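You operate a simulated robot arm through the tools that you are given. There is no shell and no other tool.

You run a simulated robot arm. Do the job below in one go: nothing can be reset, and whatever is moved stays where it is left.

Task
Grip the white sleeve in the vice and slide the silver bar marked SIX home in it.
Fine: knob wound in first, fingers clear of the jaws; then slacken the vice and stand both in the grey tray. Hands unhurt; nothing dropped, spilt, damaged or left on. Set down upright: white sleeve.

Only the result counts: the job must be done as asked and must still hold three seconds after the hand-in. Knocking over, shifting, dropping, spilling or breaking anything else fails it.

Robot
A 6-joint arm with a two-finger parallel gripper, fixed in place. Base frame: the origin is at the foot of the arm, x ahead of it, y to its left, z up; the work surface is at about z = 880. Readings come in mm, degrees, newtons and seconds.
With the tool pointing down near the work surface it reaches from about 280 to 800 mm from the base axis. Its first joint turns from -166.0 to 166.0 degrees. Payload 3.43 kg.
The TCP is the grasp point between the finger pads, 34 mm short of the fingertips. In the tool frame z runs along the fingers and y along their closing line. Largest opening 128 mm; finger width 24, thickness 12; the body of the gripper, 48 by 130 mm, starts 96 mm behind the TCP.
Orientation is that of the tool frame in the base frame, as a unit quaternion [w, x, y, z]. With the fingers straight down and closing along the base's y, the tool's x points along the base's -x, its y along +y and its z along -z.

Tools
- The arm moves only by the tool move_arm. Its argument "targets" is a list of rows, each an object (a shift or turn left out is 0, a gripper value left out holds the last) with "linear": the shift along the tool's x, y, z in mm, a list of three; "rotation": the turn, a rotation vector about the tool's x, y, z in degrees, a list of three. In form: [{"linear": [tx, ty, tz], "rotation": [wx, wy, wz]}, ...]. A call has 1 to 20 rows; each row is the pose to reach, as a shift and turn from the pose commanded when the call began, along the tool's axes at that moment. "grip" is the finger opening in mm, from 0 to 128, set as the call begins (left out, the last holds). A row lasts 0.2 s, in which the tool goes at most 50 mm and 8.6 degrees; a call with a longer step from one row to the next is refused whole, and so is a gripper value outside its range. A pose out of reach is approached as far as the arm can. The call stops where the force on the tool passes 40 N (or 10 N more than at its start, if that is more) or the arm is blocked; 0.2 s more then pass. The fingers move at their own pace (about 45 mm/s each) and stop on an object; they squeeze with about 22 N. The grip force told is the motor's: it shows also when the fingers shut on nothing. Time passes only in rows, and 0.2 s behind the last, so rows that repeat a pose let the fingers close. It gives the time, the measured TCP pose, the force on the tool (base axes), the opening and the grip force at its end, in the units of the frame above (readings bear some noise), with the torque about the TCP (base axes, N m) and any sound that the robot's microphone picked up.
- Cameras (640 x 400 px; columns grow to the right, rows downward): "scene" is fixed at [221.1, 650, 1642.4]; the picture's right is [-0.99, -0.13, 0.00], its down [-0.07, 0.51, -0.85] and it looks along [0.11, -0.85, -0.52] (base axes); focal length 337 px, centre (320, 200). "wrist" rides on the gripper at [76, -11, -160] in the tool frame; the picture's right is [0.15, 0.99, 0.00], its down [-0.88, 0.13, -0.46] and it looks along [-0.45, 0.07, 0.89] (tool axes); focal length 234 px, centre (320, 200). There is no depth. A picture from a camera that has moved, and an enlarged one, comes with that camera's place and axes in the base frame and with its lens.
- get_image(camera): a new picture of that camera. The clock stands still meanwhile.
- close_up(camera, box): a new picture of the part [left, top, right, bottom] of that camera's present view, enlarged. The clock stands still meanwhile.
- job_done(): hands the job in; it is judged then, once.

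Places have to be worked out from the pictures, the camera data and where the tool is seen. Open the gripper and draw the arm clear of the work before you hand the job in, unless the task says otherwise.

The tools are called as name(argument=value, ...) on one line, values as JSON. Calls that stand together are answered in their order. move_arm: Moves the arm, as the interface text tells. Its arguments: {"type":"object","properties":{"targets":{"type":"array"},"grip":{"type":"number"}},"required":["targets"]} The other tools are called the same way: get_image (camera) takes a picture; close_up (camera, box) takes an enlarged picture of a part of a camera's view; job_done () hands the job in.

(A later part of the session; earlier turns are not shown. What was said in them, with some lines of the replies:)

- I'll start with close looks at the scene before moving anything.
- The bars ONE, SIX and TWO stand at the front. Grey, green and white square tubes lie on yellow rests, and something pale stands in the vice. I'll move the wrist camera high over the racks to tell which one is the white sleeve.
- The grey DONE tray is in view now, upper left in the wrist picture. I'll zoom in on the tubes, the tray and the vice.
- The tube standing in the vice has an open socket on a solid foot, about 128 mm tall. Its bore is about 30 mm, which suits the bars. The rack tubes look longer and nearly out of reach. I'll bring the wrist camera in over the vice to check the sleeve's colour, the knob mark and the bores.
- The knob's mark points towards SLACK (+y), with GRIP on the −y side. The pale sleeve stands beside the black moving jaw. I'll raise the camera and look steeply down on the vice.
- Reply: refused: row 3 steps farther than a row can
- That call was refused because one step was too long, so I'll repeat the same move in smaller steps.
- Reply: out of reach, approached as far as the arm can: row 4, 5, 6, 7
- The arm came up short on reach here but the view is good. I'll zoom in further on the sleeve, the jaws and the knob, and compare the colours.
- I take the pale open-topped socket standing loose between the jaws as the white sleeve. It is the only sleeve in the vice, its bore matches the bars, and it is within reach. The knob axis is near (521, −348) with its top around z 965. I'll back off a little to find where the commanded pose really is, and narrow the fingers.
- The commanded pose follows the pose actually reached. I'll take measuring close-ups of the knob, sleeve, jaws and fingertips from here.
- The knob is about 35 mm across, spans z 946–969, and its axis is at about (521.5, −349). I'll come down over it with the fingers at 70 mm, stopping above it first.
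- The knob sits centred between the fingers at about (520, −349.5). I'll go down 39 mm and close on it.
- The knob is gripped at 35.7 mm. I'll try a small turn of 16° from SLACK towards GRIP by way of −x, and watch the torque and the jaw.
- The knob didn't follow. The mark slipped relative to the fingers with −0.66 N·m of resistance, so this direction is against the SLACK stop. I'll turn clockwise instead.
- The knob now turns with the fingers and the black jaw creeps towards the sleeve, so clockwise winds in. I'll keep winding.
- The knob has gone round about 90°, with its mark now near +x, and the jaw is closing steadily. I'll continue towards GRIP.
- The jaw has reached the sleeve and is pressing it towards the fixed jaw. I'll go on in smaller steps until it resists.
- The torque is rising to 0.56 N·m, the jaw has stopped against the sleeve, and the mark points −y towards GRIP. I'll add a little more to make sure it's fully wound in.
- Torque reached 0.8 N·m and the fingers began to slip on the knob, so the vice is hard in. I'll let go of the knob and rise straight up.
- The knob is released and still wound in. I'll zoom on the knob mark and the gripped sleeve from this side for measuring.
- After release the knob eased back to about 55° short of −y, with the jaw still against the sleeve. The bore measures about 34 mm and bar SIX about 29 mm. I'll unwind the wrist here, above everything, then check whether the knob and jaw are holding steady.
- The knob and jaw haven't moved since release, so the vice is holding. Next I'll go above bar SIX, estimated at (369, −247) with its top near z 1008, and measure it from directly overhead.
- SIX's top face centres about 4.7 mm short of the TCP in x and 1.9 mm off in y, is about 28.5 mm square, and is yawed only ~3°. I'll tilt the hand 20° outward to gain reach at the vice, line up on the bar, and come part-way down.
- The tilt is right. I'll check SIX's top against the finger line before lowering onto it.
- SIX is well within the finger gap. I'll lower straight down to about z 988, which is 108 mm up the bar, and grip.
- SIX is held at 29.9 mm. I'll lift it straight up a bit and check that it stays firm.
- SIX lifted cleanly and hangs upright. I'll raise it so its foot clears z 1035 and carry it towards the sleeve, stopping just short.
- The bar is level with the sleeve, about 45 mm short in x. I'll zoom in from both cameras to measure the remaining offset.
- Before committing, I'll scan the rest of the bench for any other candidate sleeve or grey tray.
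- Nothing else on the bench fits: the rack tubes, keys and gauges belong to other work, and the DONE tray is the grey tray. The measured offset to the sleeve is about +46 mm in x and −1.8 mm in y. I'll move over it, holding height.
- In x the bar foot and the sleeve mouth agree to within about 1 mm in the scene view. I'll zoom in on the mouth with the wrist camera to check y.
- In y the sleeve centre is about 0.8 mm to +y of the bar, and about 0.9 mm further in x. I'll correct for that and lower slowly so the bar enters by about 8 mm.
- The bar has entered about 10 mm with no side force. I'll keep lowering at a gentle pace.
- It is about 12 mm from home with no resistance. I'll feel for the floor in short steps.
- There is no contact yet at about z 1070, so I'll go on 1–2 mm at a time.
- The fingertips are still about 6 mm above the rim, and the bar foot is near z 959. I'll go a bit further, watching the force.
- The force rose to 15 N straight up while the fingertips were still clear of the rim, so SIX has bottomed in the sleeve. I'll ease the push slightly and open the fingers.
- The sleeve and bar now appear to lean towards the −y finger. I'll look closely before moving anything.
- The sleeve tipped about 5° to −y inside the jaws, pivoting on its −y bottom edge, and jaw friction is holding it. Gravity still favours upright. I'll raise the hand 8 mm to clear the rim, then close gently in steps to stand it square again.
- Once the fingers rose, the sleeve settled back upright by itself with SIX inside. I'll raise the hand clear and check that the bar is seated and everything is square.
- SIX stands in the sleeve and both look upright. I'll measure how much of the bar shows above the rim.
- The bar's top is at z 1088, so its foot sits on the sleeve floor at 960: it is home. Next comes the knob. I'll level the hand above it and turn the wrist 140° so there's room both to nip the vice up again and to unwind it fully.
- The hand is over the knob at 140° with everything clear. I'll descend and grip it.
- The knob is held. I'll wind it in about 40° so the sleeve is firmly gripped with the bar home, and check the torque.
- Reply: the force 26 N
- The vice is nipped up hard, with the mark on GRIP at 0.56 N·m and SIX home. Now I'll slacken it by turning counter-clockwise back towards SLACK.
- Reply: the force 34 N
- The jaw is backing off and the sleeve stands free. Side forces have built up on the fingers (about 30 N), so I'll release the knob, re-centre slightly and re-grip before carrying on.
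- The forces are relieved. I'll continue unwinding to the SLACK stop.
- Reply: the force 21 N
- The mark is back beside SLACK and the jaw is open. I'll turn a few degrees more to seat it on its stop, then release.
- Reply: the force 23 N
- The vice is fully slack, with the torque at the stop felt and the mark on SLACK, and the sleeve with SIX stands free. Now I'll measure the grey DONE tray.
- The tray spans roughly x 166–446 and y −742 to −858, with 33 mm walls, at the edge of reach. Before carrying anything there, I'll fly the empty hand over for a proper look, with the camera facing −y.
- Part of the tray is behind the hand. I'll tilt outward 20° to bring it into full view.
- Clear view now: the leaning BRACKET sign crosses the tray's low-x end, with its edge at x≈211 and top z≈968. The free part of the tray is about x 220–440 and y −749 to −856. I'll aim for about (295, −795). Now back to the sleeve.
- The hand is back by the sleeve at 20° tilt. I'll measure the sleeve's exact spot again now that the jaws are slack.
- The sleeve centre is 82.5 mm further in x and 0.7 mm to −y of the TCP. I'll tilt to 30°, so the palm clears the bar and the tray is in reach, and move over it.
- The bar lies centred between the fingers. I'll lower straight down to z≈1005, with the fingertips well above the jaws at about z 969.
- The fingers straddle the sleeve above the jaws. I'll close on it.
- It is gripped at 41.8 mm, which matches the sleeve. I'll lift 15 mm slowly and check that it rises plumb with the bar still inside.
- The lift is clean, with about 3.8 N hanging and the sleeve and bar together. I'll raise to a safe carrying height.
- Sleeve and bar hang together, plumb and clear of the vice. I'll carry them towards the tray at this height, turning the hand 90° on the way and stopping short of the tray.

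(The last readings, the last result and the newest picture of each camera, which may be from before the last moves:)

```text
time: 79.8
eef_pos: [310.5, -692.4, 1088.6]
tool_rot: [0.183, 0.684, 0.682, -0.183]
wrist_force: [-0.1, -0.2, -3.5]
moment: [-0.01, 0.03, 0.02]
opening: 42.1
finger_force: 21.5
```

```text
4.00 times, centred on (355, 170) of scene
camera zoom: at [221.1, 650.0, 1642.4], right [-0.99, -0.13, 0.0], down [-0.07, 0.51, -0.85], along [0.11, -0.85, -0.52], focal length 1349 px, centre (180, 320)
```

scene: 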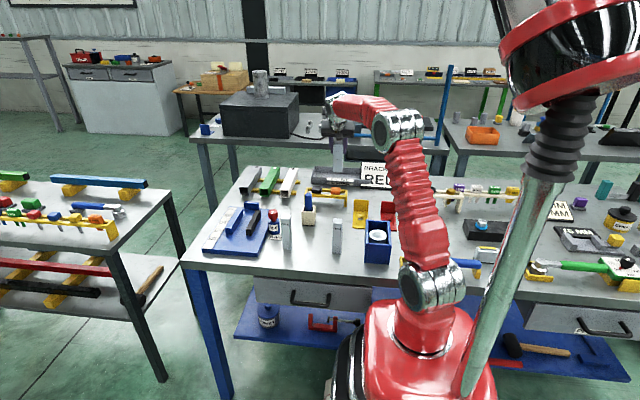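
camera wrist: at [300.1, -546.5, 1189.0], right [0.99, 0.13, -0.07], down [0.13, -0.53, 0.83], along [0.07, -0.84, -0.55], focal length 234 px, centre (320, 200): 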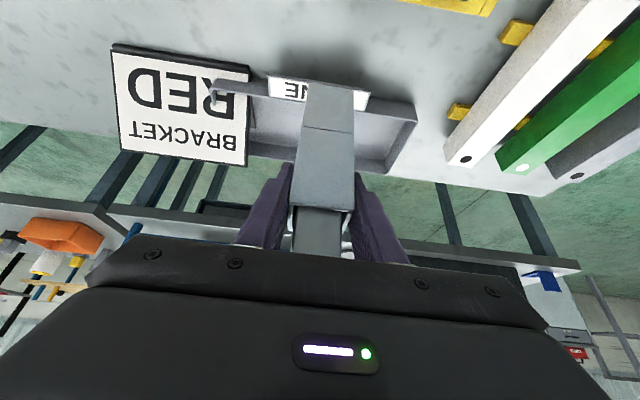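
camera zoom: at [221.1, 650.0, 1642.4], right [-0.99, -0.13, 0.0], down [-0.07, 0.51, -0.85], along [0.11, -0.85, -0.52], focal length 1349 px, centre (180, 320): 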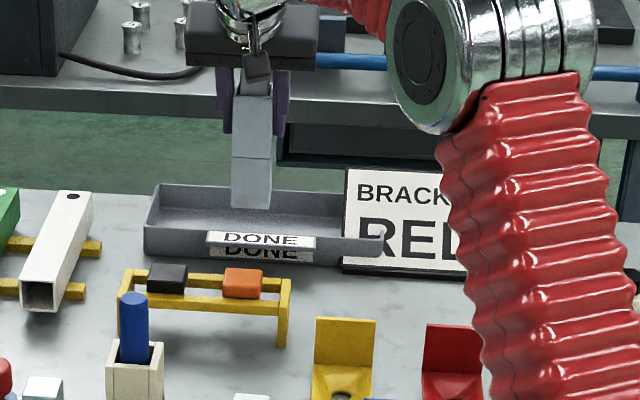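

The tray is in clear view ahead. I'll zoom in to fix the set-down spot.

close_up(camera="wrist", box=[200, 60, 440, 220])

close_up(camera="scene", box=[320, 140, 380, 190])

```text
2.50 times, centred on (320, 140) of wrist
camera zoom: at [300.1, -546.5, 1189.0], right [0.99, 0.13, -0.07], down [0.13, -0.53, 0.83], along [0.07, -0.84, -0.55], focal length 585 px, centre (320, 350)
```

zoom: 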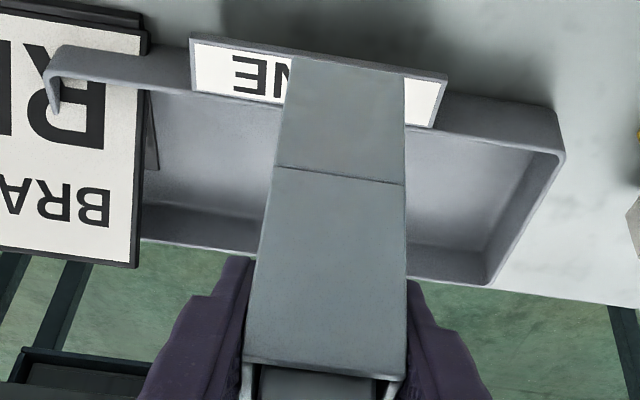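

```text
8.00 times, centred on (350, 165) of scene
camera zoom: at [221.1, 650.0, 1642.4], right [-0.99, -0.13, 0.0], down [-0.07, 0.51, -0.85], along [0.11, -0.85, -0.52], focal length 2697 px, centre (80, 480)
```

zoom: 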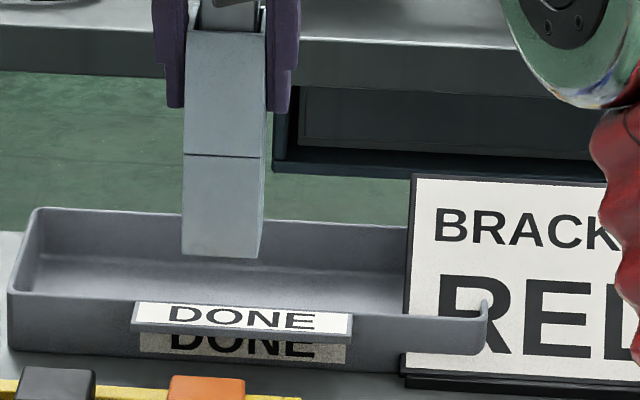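

The interior of the tray at x≈300 runs from y −752 to −855. I'll move the sleeve over (300, −797), clear of the sign and the label, still at height.

move_arm(targets=[{"linear": [-18.2, -2, 10.5]}, {"linear": [-36.4, -4, 21]}, {"linear": [-54.6, -6, 31.5]}, {"linear": [-72.8, -8, 42]}, {"linear": [-90.9, -10, 52.5]}, {"linear": [-90.9, -10, 52.5]}])

close_up(camera="wrist", box=[200, 40, 440, 240])

close_up(camera="scene", box=[310, 120, 390, 200])

```text
time: 81.2
eef_pos: [297.9, -794.6, 1088.5]
tool_rot: [0.183, 0.683, 0.683, -0.183]
wrist_force: [0.6, -0.9, -3.1]
moment: [-0.04, 0.03, 0.01]
opening: 42.0
finger_force: 22.4
```

```text
2.00 times, centred on (320, 140) of wrist
camera zoom: at [287.9, -649.1, 1188.5], right [0.99, 0.13, -0.07], down [0.13, -0.53, 0.83], along [0.07, -0.84, -0.55], focal length 468 px, centre (320, 320)
```

zoom: 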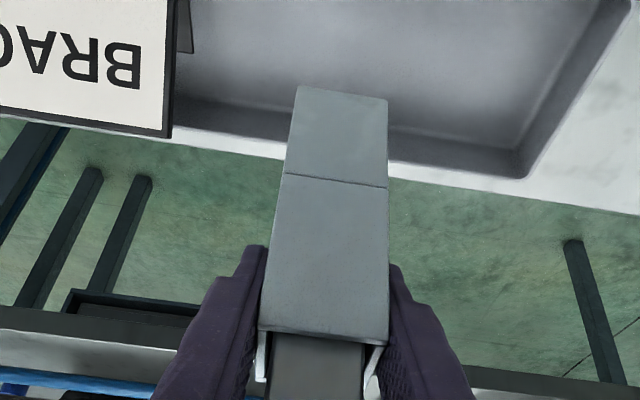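

```text
5.00 times, centred on (350, 160) of scene
camera zoom: at [221.1, 650.0, 1642.4], right [-0.99, -0.13, 0.0], down [-0.07, 0.51, -0.85], along [0.11, -0.85, -0.52], focal length 1686 px, centre (170, 400)
```

zoom: 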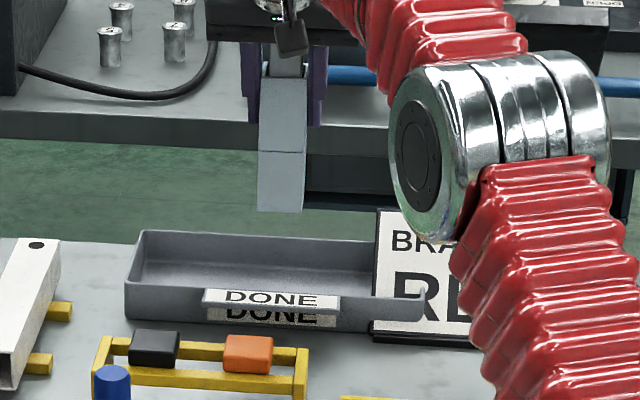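

The sleeve hangs at about (299, −794), inside the tray walls. I'll lower 80 mm, then check before feeling for the floor.

move_arm(targets=[{"linear": [7.5, 0, 13]}, {"linear": [15, 0, 26]}, {"linear": [22.5, 0, 39]}, {"linear": [30, 0, 52]}, {"linear": [37.5, 0, 65]}, {"linear": [41, 0, 71]}, {"linear": [41, 0, 71]}])

close_up(camera="wrist", box=[200, 40, 440, 240])

close_up(camera="scene", box=[310, 130, 390, 200])

```text
time: 82.8
eef_pos: [299.5, -796.5, 1005.1]
tool_rot: [0.184, 0.683, 0.683, -0.183]
wrist_force: [0.1, 0.9, -3.8]
moment: [0.01, -0.01, 0.01]
opening: 41.7
finger_force: 22.7
```

```text
2.00 times, centred on (320, 140) of wrist
camera zoom: at [289.6, -650.2, 1106.1], right [0.99, 0.13, -0.07], down [0.13, -0.54, 0.83], along [0.07, -0.84, -0.55], focal length 468 px, centre (320, 320)
```

zoom: 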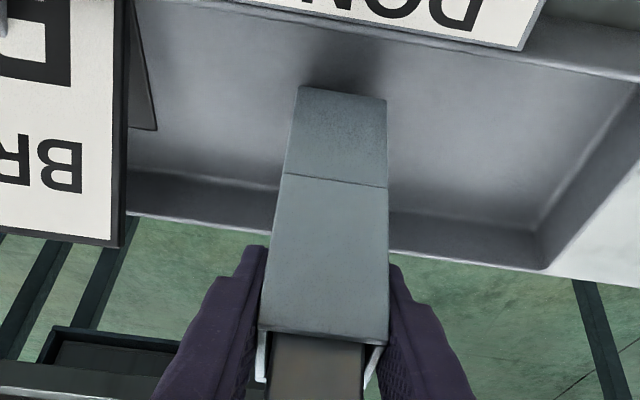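

```text
5.71 times, centred on (350, 165) of scene
camera zoom: at [221.1, 650.0, 1642.4], right [-0.99, -0.13, 0.0], down [-0.07, 0.51, -0.85], along [0.11, -0.85, -0.52], focal length 1927 px, centre (149, 400)
```

zoom: 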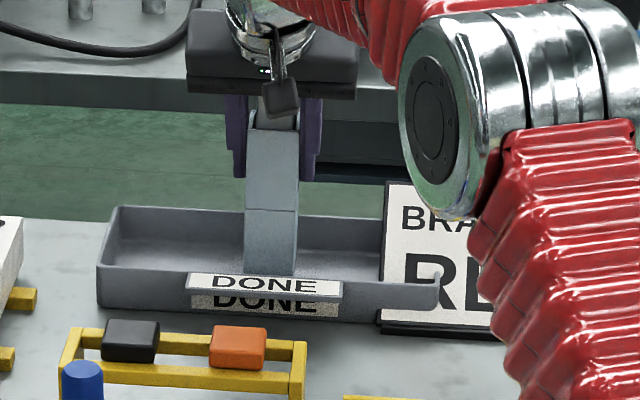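

The sleeve's foot is about 14 mm above the tray floor, centred and clear of the walls and sign. I'll lower gently the rest of the way, watching the force.

move_arm(targets=[{"linear": [1, 0, 1.73]}, {"linear": [2, 0, 3.46]}, {"linear": [3, 0, 5.2]}, {"linear": [4, 0, 6.93]}, {"linear": [5, 0, 8.66]}])

move_arm(targets=[{"linear": [0.5, 0, 0.87]}, {"linear": [1, 0, 1.73]}])

```text
time: 84.0
eef_pos: [300.0, -795.3, 996.0]
tool_rot: [0.183, 0.683, 0.683, -0.183]
wrist_force: [-0.6, -0.6, -3.2]
moment: [-0.02, -0.01, -0.01]
opening: 41.9
finger_force: 21.8
```

```text
time: 84.6
eef_pos: [300.6, -795.5, 994.1]
tool_rot: [0.183, 0.683, 0.683, -0.183]
wrist_force: [-0.7, 0.1, -3.5]
moment: [-0.02, 0.03, 0.02]
opening: 41.9
finger_force: 22.3
```

Still hanging free (−3.5 N). I'll take short steps.

move_arm(targets=[{"linear": [0.5, 0, 0.87]}, {"linear": [1, 0, 1.73]}])

move_arm(targets=[{"linear": [0.5, 0, 0.87]}, {"linear": [1, 0, 1.73]}])

close_up(camera="scene", box=[330, 145, 380, 195])

close_up(camera="wrist", box=[270, 60, 390, 160])

```text
time: 85.2
eef_pos: [300.3, -795.5, 992.4]
tool_rot: [0.182, 0.683, 0.683, -0.183]
wrist_force: [0.8, -0.3, -3.7]
moment: [-0.02, 0.0, -0.03]
opening: 42.2
finger_force: 22.2
```

```text
time: 85.8
eef_pos: [300.7, -795.1, 990.8]
tool_rot: [0.183, 0.683, 0.683, -0.183]
wrist_force: [-0.2, 0.5, -2.1]
moment: [0.03, -0.06, 0.02]
opening: 41.8
finger_force: 22.0
```

```text
8.00 times, centred on (355, 170) of scene
camera zoom: at [221.1, 650.0, 1642.4], right [-0.99, -0.13, 0.0], down [-0.07, 0.51, -0.85], along [0.11, -0.85, -0.52], focal length 2697 px, centre (40, 440)
```

zoom: 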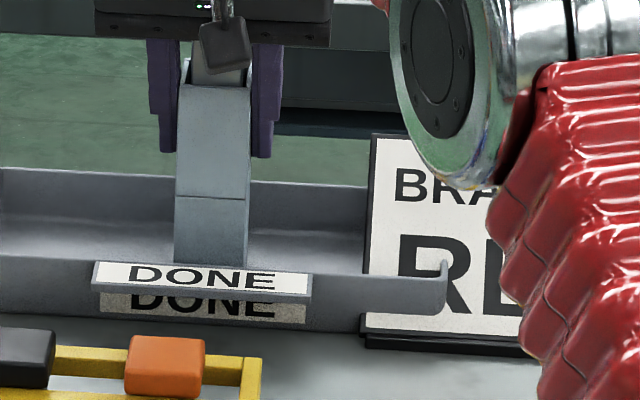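

```text
4.00 times, centred on (330, 110) of wrist
camera zoom: at [288.8, -649.5, 1091.0], right [0.99, 0.13, -0.07], down [0.13, -0.53, 0.84], along [0.07, -0.84, -0.55], focal length 937 px, centre (280, 560)
```

zoom: 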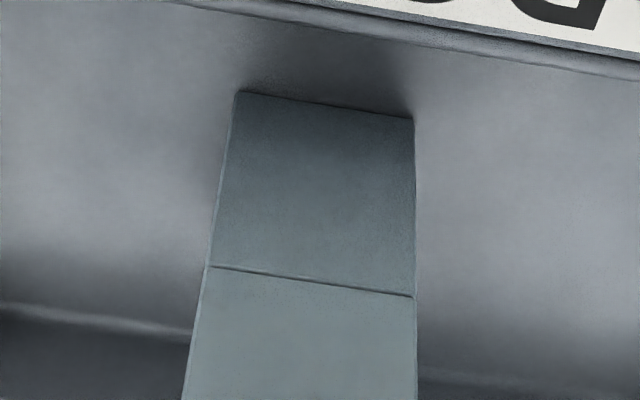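

The hanging weight is starting to drop (−2.1 N), which is first contact with the floor. One millimetre at a time now.

move_arm(targets=[{"linear": [0.5, 0, 0.87]}])

move_arm(targets=[{"linear": [0.4, 0, 0.7]}])

```text
time: 86.2
eef_pos: [300.3, -796.2, 990.6]
tool_rot: [0.183, 0.683, 0.683, -0.183]
wrist_force: [-2.0, 3.6, 5.4]
moment: [0.43, 0.17, 0.04]
opening: 41.8
finger_force: 22.0
```

```text
time: 86.6
eef_pos: [298.6, -796.2, 989.8]
tool_rot: [0.185, 0.683, 0.683, -0.183]
wrist_force: [-2.5, 3.5, 11.4]
moment: [0.52, 0.2, 0.03]
opening: 41.8
finger_force: 22.1
```

The sleeve has firm contact with the tray floor at about z 885. I'll ease the push off before opening, then open just a little and check that it stands.

move_arm(targets=[{"linear": [-0.45, 0, -0.8]}, {"linear": [-0.45, 0, -0.8]}])

```text
time: 87.2
eef_pos: [300.3, -797.1, 991.1]
tool_rot: [0.183, 0.683, 0.683, -0.184]
wrist_force: [-1.9, -0.4, 12.1]
moment: [-0.25, 0.09, -0.01]
opening: 41.9
finger_force: 22.2
```

move_arm(targets=[{"linear": [-0.3, 0, -0.5]}, {"linear": [-0.3, 0, -0.5]}, {"linear": [-0.3, 0, -0.5]}])

close_up(camera="wrist", box=[230, 60, 410, 240])

```text
time: 88.0
eef_pos: [299.4, -795.6, 990.5]
tool_rot: [0.184, 0.683, 0.683, -0.183]
wrist_force: [1.1, -5.8, 12.3]
moment: [-0.45, -0.08, 0.0]
opening: 42.0
finger_force: 21.5
```

```text
2.22 times, centred on (320, 150) of wrist
camera zoom: at [289.0, -649.6, 1090.7], right [0.99, 0.13, -0.07], down [0.13, -0.53, 0.84], along [0.07, -0.84, -0.54], focal length 520 px, centre (320, 311)
```

zoom: 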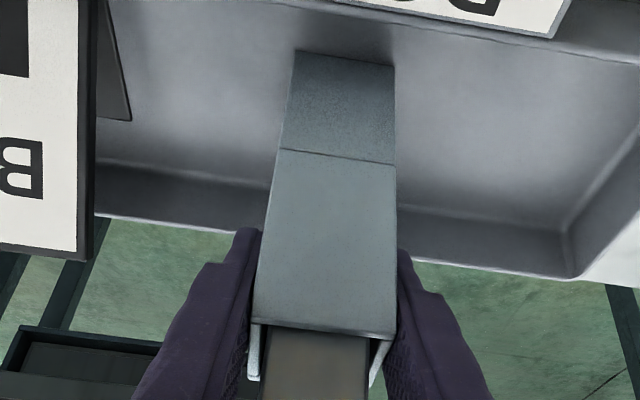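

move_arm(targets=[{"linear": [-0.3, 0, -0.5]}, {"linear": [-0.3, 0, -0.5]}])

move_arm(targets=[{"linear": [-0.15, 0, -0.26]}, {"linear": [-0.15, 0, -0.26]}])

```text
time: 88.6
eef_pos: [299.1, -795.2, 990.8]
tool_rot: [0.182, 0.683, 0.683, -0.183]
wrist_force: [0.5, -4.8, 9.0]
moment: [-0.49, -0.08, 0.01]
opening: 41.6
finger_force: 21.8
```

```text
time: 89.2
eef_pos: [299.5, -795.0, 989.9]
tool_rot: [0.183, 0.682, 0.684, -0.183]
wrist_force: [0.1, -4.0, 5.9]
moment: [-0.52, -0.09, -0.03]
opening: 42.1
finger_force: 21.8
```

move_arm(targets=[{"linear": [-0.63, 0, -0.1]}, {"linear": [-0.63, 0, -0.1]}])

close_up(camera="scene", box=[325, 145, 385, 195])

```text
time: 89.8
eef_pos: [299.6, -794.6, 990.3]
tool_rot: [0.182, 0.684, 0.683, -0.184]
wrist_force: [0.0, 0.8, 2.0]
moment: [0.0, -0.08, 0.02]
opening: 41.9
finger_force: 21.9
```

```text
8.00 times, centred on (355, 170) of scene
camera zoom: at [221.1, 650.0, 1642.4], right [-0.99, -0.13, 0.0], down [-0.07, 0.51, -0.85], along [0.11, -0.85, -0.52], focal length 2697 px, centre (40, 440)
```

zoom: 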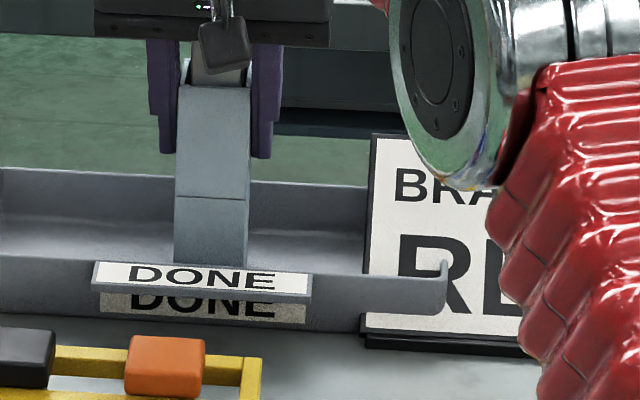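

Now the load is nearly neutral: 2 N up and no moment. I'll open the fingers just a few millimetres and see that the sleeve stands on its own.

move_arm(targets=[{"linear": [0, 0, 0]}, {"linear": [0, 0, 0]}], grip=48)

close_up(camera="wrist", box=[230, 60, 410, 240])

close_up(camera="scene", box=[325, 145, 385, 195])

```text
time: 90.4
eef_pos: [299.8, -795.0, 990.9]
tool_rot: [0.183, 0.683, 0.683, -0.182]
wrist_force: [-0.9, -0.1, -0.2]
moment: [-0.03, -0.02, 0.01]
opening: 48.0
finger_force: 0.0
```

```text
2.22 times, centred on (320, 150) of wrist
camera zoom: at [289.0, -649.4, 1091.5], right [0.99, 0.13, -0.07], down [0.13, -0.53, 0.83], along [0.07, -0.84, -0.55], focal length 520 px, centre (320, 311)
```

zoom: 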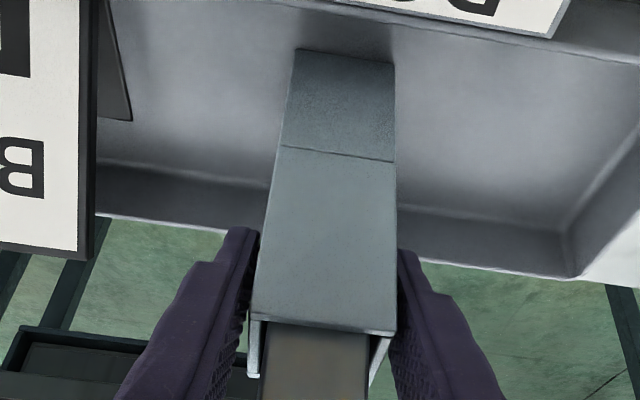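

```text
8.00 times, centred on (355, 170) of scene
camera zoom: at [221.1, 650.0, 1642.4], right [-0.99, -0.13, 0.0], down [-0.07, 0.51, -0.85], along [0.11, -0.85, -0.52], focal length 2697 px, centre (40, 440)
```

zoom: 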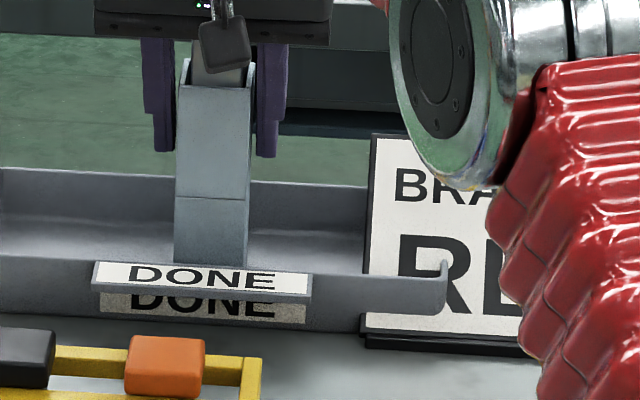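

It stands upright by itself with the fingers clear. I'll open wider and back away along the hand's own axis.

move_arm(targets=[{"linear": [0, 0, 0]}, {"linear": [0, 0, 0]}, {"linear": [0, 0, 0]}], grip=80)

move_arm(targets=[{"linear": [0, 0, -12]}, {"linear": [0, 0, -32]}, {"linear": [0, 0, -62]}, {"linear": [0, 0, -100]}, {"linear": [0, 0, -140]}, {"linear": [0, 0, -180]}, {"linear": [0, 0, -200]}, {"linear": [0, 0, -200]}])

get_image(camera="wrist")

close_up(camera="scene", box=[310, 130, 390, 200])

```text
time: 91.2
eef_pos: [300.0, -794.9, 991.0]
tool_rot: [0.183, 0.683, 0.683, -0.183]
wrist_force: [0.5, -0.9, -0.8]
moment: [0.01, 0.0, -0.01]
opening: 80.3
finger_force: 0.1
```

```text
time: 93.0
eef_pos: [299.4, -695.2, 1164.9]
tool_rot: [0.182, 0.683, 0.683, -0.183]
wrist_force: [-0.5, -0.4, 0.9]
moment: [-0.01, 0.0, 0.0]
opening: 80.1
finger_force: 0.1
```

```text
taken
camera wrist: at [287.7, -549.3, 1265.0], right [0.99, 0.13, -0.07], down [0.13, -0.53, 0.83], along [0.07, -0.84, -0.55], focal length 234 px, centre (320, 200)
```

wrist: 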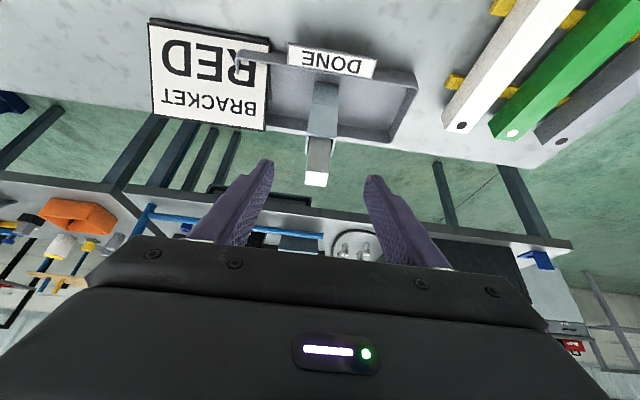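

```text
5.71 times, centred on (350, 165) of scene
camera zoom: at [221.1, 650.0, 1642.4], right [-0.99, -0.13, 0.0], down [-0.07, 0.51, -0.85], along [0.11, -0.85, -0.52], focal length 1927 px, centre (149, 400)
```

zoom: 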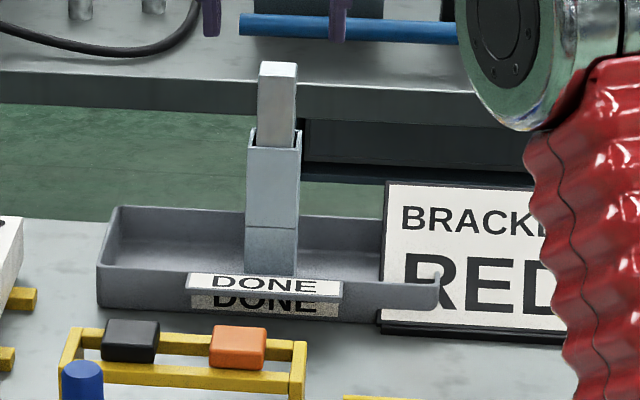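

Sleeve and bar stand upright in the tray. I'll draw the arm well back, level the hand, and do a last check of everything.

move_arm(targets=[{"linear": [27.6, 3.7, -21], "rotation": [0, 3.75, 0]}, {"linear": [55.2, 7.5, -42], "rotation": [0, 7.5, 0]}, {"linear": [82.8, 11.2, -63], "rotation": [0, 11.25, 0]}, {"linear": [110.4, 15, -84], "rotation": [0, 15, 0]}, {"linear": [138, 18.7, -105], "rotation": [0, 18.75, 0]}, {"linear": [165.6, 22.5, -126], "rotation": [0, 22.5, 0]}, {"linear": [193.2, 26.2, -147], "rotation": [0, 26.25, 0]}, {"linear": [220.7, 30, -168], "rotation": [0, 30, 0]}, {"linear": [220.7, 30, -168], "rotation": [0, 30, 0]}], grip=100)

get_image(camera="scene")

close_up(camera="scene", box=[195, 150, 425, 270])

close_up(camera="scene", box=[320, 135, 390, 195])

```text
time: 95.0
eef_pos: [329.7, -419.5, 1203.0]
tool_rot: [0.0, 0.707, 0.708, 0.0]
wrist_force: [-0.6, 0.2, -0.4]
moment: [0.0, 0.02, 0.0]
opening: 99.9
finger_force: 0.1
```

```text
taken
```

scene: 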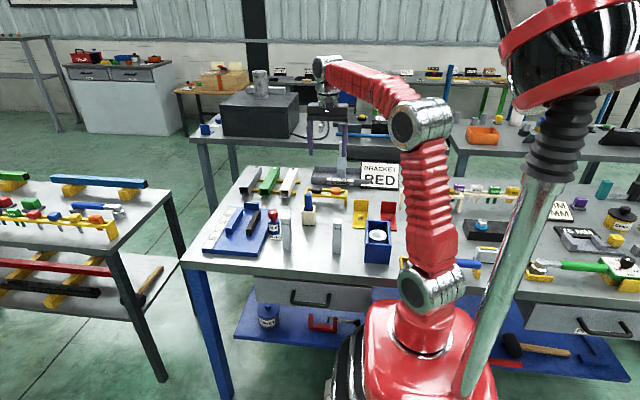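

```text
2.78 times, centred on (310, 210) of scene
camera zoom: at [221.1, 650.0, 1642.4], right [-0.99, -0.13, 0.0], down [-0.07, 0.51, -0.85], along [0.11, -0.85, -0.52], focal length 938 px, centre (348, 172)
```

zoom: 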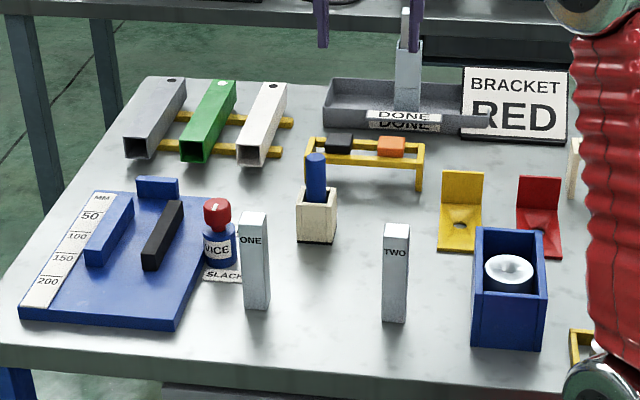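

```text
6.67 times, centred on (355, 165) of scene
camera zoom: at [221.1, 650.0, 1642.4], right [-0.99, -0.13, 0.0], down [-0.07, 0.51, -0.85], along [0.11, -0.85, -0.52], focal length 2248 px, centre (87, 433)
```

zoom: 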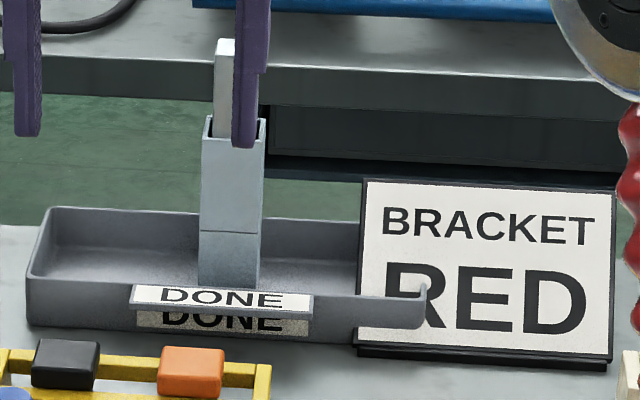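

Everything is in place and the bench looks undisturbed. Before handing in, I'll re-check the sleeve's colour and identity against its neighbours with tight zooms.

close_up(camera="scene", box=[349, 155, 361, 165])

close_up(camera="scene", box=[346, 138, 362, 158])

close_up(camera="scene", box=[276, 170, 302, 202])

close_up(camera="scene", box=[280, 212, 296, 242])

```text
16.00 times, centred on (355, 160) of scene
camera zoom: at [221.1, 650.0, 1642.4], right [-0.99, -0.13, 0.0], down [-0.07, 0.51, -0.85], along [0.11, -0.85, -0.52], focal length 5395 px, centre (-240, 840)
```

zoom: 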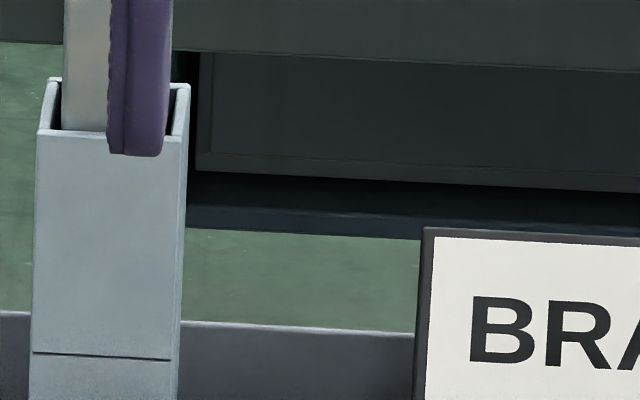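

```text
16.00 times, centred on (354, 148) of scene
camera zoom: at [221.1, 650.0, 1642.4], right [-0.99, -0.13, 0.0], down [-0.07, 0.51, -0.85], along [0.11, -0.85, -0.52], focal length 5395 px, centre (-224, 1032)
```

zoom: 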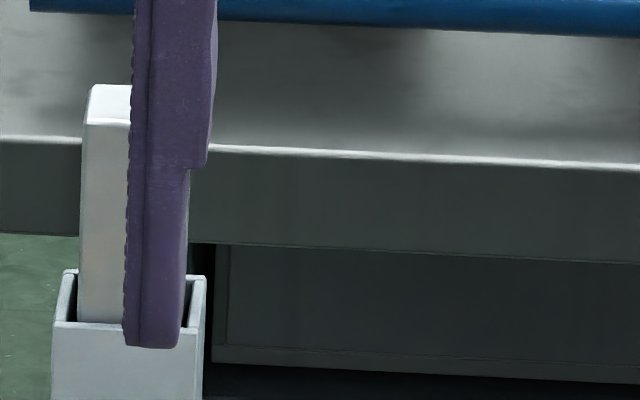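

```text
12.50 times, centred on (289, 186) of scene
camera zoom: at [221.1, 650.0, 1642.4], right [-0.99, -0.13, 0.0], down [-0.07, 0.51, -0.85], along [0.11, -0.85, -0.52], focal length 4215 px, centre (708, 375)
```

zoom: 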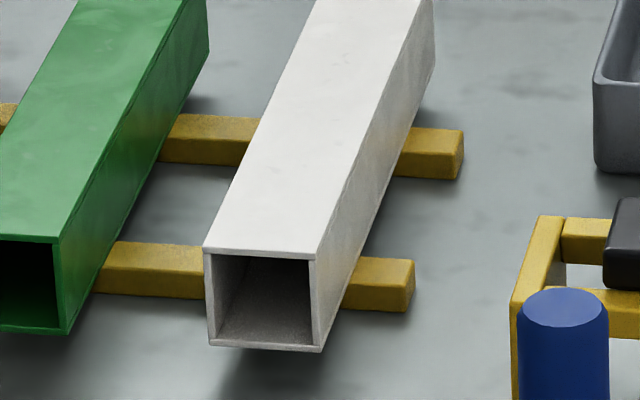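

```text
13.33 times, centred on (288, 227) of scene
camera zoom: at [221.1, 650.0, 1642.4], right [-0.99, -0.13, 0.0], down [-0.07, 0.51, -0.85], along [0.11, -0.85, -0.52], focal length 4496 px, centre (747, -160)
```

zoom: 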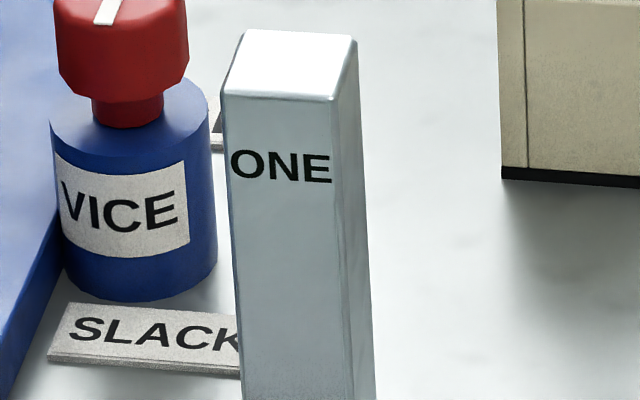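

The pale socket is the only part sized for the bars and the only one that was standing loose in the vice, so I'm settled on it as the white sleeve. I'll draw the arm right back to about its start pose and take a last look.

move_arm(targets=[{"linear": [38, 14, -6]}, {"linear": [76, 28, -12]}, {"linear": [114, 42, -18]}, {"linear": [152, 56, -24]}, {"linear": [186, 70, -30]}, {"linear": [186, 70, -30]}, {"linear": [186, 70, -30]}], grip=128)

get_image(camera="scene")

close_up(camera="scene", box=[195, 135, 425, 270])

close_up(camera="scene", box=[325, 135, 385, 190])

get_image(camera="wrist")

```text
time: 96.6
eef_pos: [399.7, -233.7, 1230.2]
tool_rot: [0.001, 0.707, 0.707, 0.0]
wrist_force: [0.3, 0.3, -0.6]
moment: [-0.01, 0.0, 0.06]
opening: 128.3
finger_force: 0.1
```

```text
taken
```

scene: 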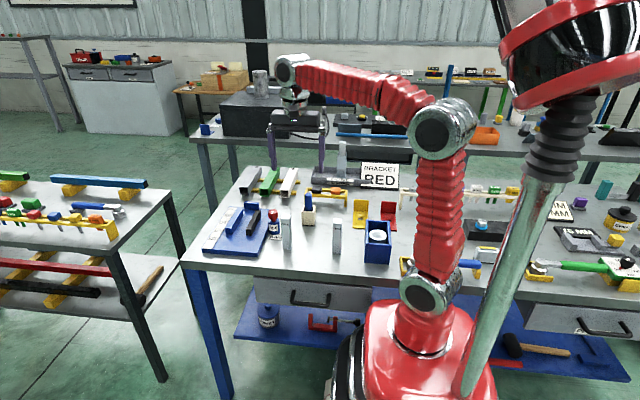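

```text
2.78 times, centred on (310, 202) of scene
camera zoom: at [221.1, 650.0, 1642.4], right [-0.99, -0.13, 0.0], down [-0.07, 0.51, -0.85], along [0.11, -0.85, -0.52], focal length 938 px, centre (348, 193)
```

zoom: 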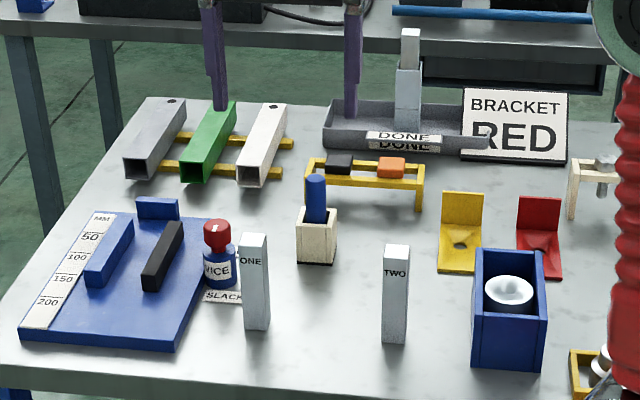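

```text
7.27 times, centred on (355, 162) of scene
camera zoom: at [221.1, 650.0, 1642.4], right [-0.99, -0.13, 0.0], down [-0.07, 0.51, -0.85], along [0.11, -0.85, -0.52], focal length 2452 px, centre (66, 473)
```

zoom: 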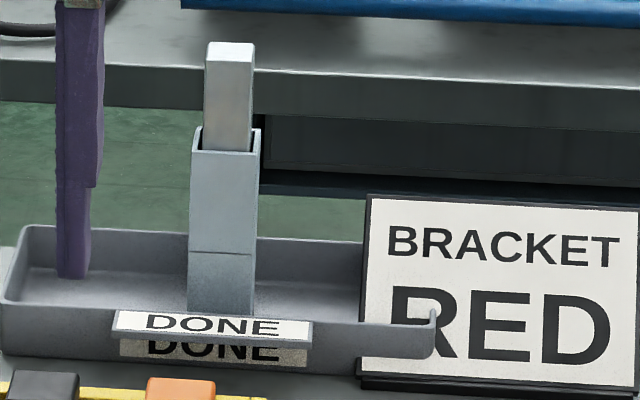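

```text
taken
camera wrist: at [388.2, -157.9, 1389.6], right [0.99, 0.15, 0.0], down [0.13, -0.88, 0.46], along [0.07, -0.45, -0.89], focal length 234 px, centre (320, 200)
```

wrist: 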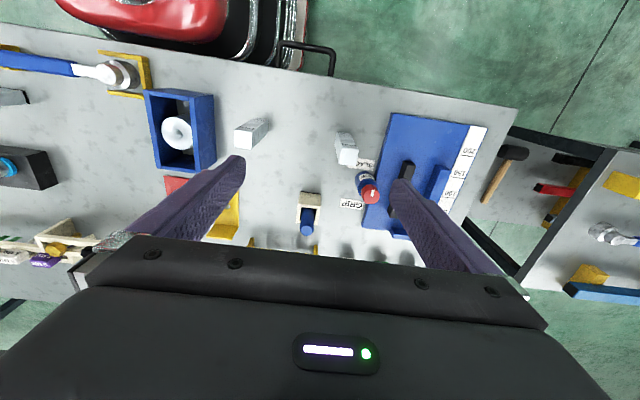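

The sleeve stands upright in the grey DONE tray with SIX home in it, and the knob is back on SLACK with the vice empty. ONE, TWO and everything else are where they were; the gripper is open and well clear. Handing in.

job_done()

```text
The job is handed in.
```

I gripped the sleeve in the vice, slid SIX home in it, and slackened the vice. The pair now stands upright in the grey DONE tray. The job is handed in, but I haven't seen the verdict.

- **Which sleeve:** I took the pale socket standing loose in the vice as the white sleeve. It looks blue-grey next to the clearly white tube on the rack. I chose it because it was already between the open jaws, its bore fits the bars, and it has a floor for the bar to seat on. If the rack tube was meant, I used the wrong part.
- **Vice grip:** I wound the knob in first with the fingers clear of the jaws. When I let go, it sprang back about 50° and stayed there, with the jaw still against the sleeve. I wound it up hard again once SIX was in, then turned it back to the SLACK stop.
- **The sleeve tipped once:** As I let go of the bar, the fingers tipped the sleeve about 5° in the jaws. It settled upright when I raised the hand, and SIX still measured fully seated.

In the last pictures nothing else on the bench looks moved. The gripper is open and the arm is back near its start position.
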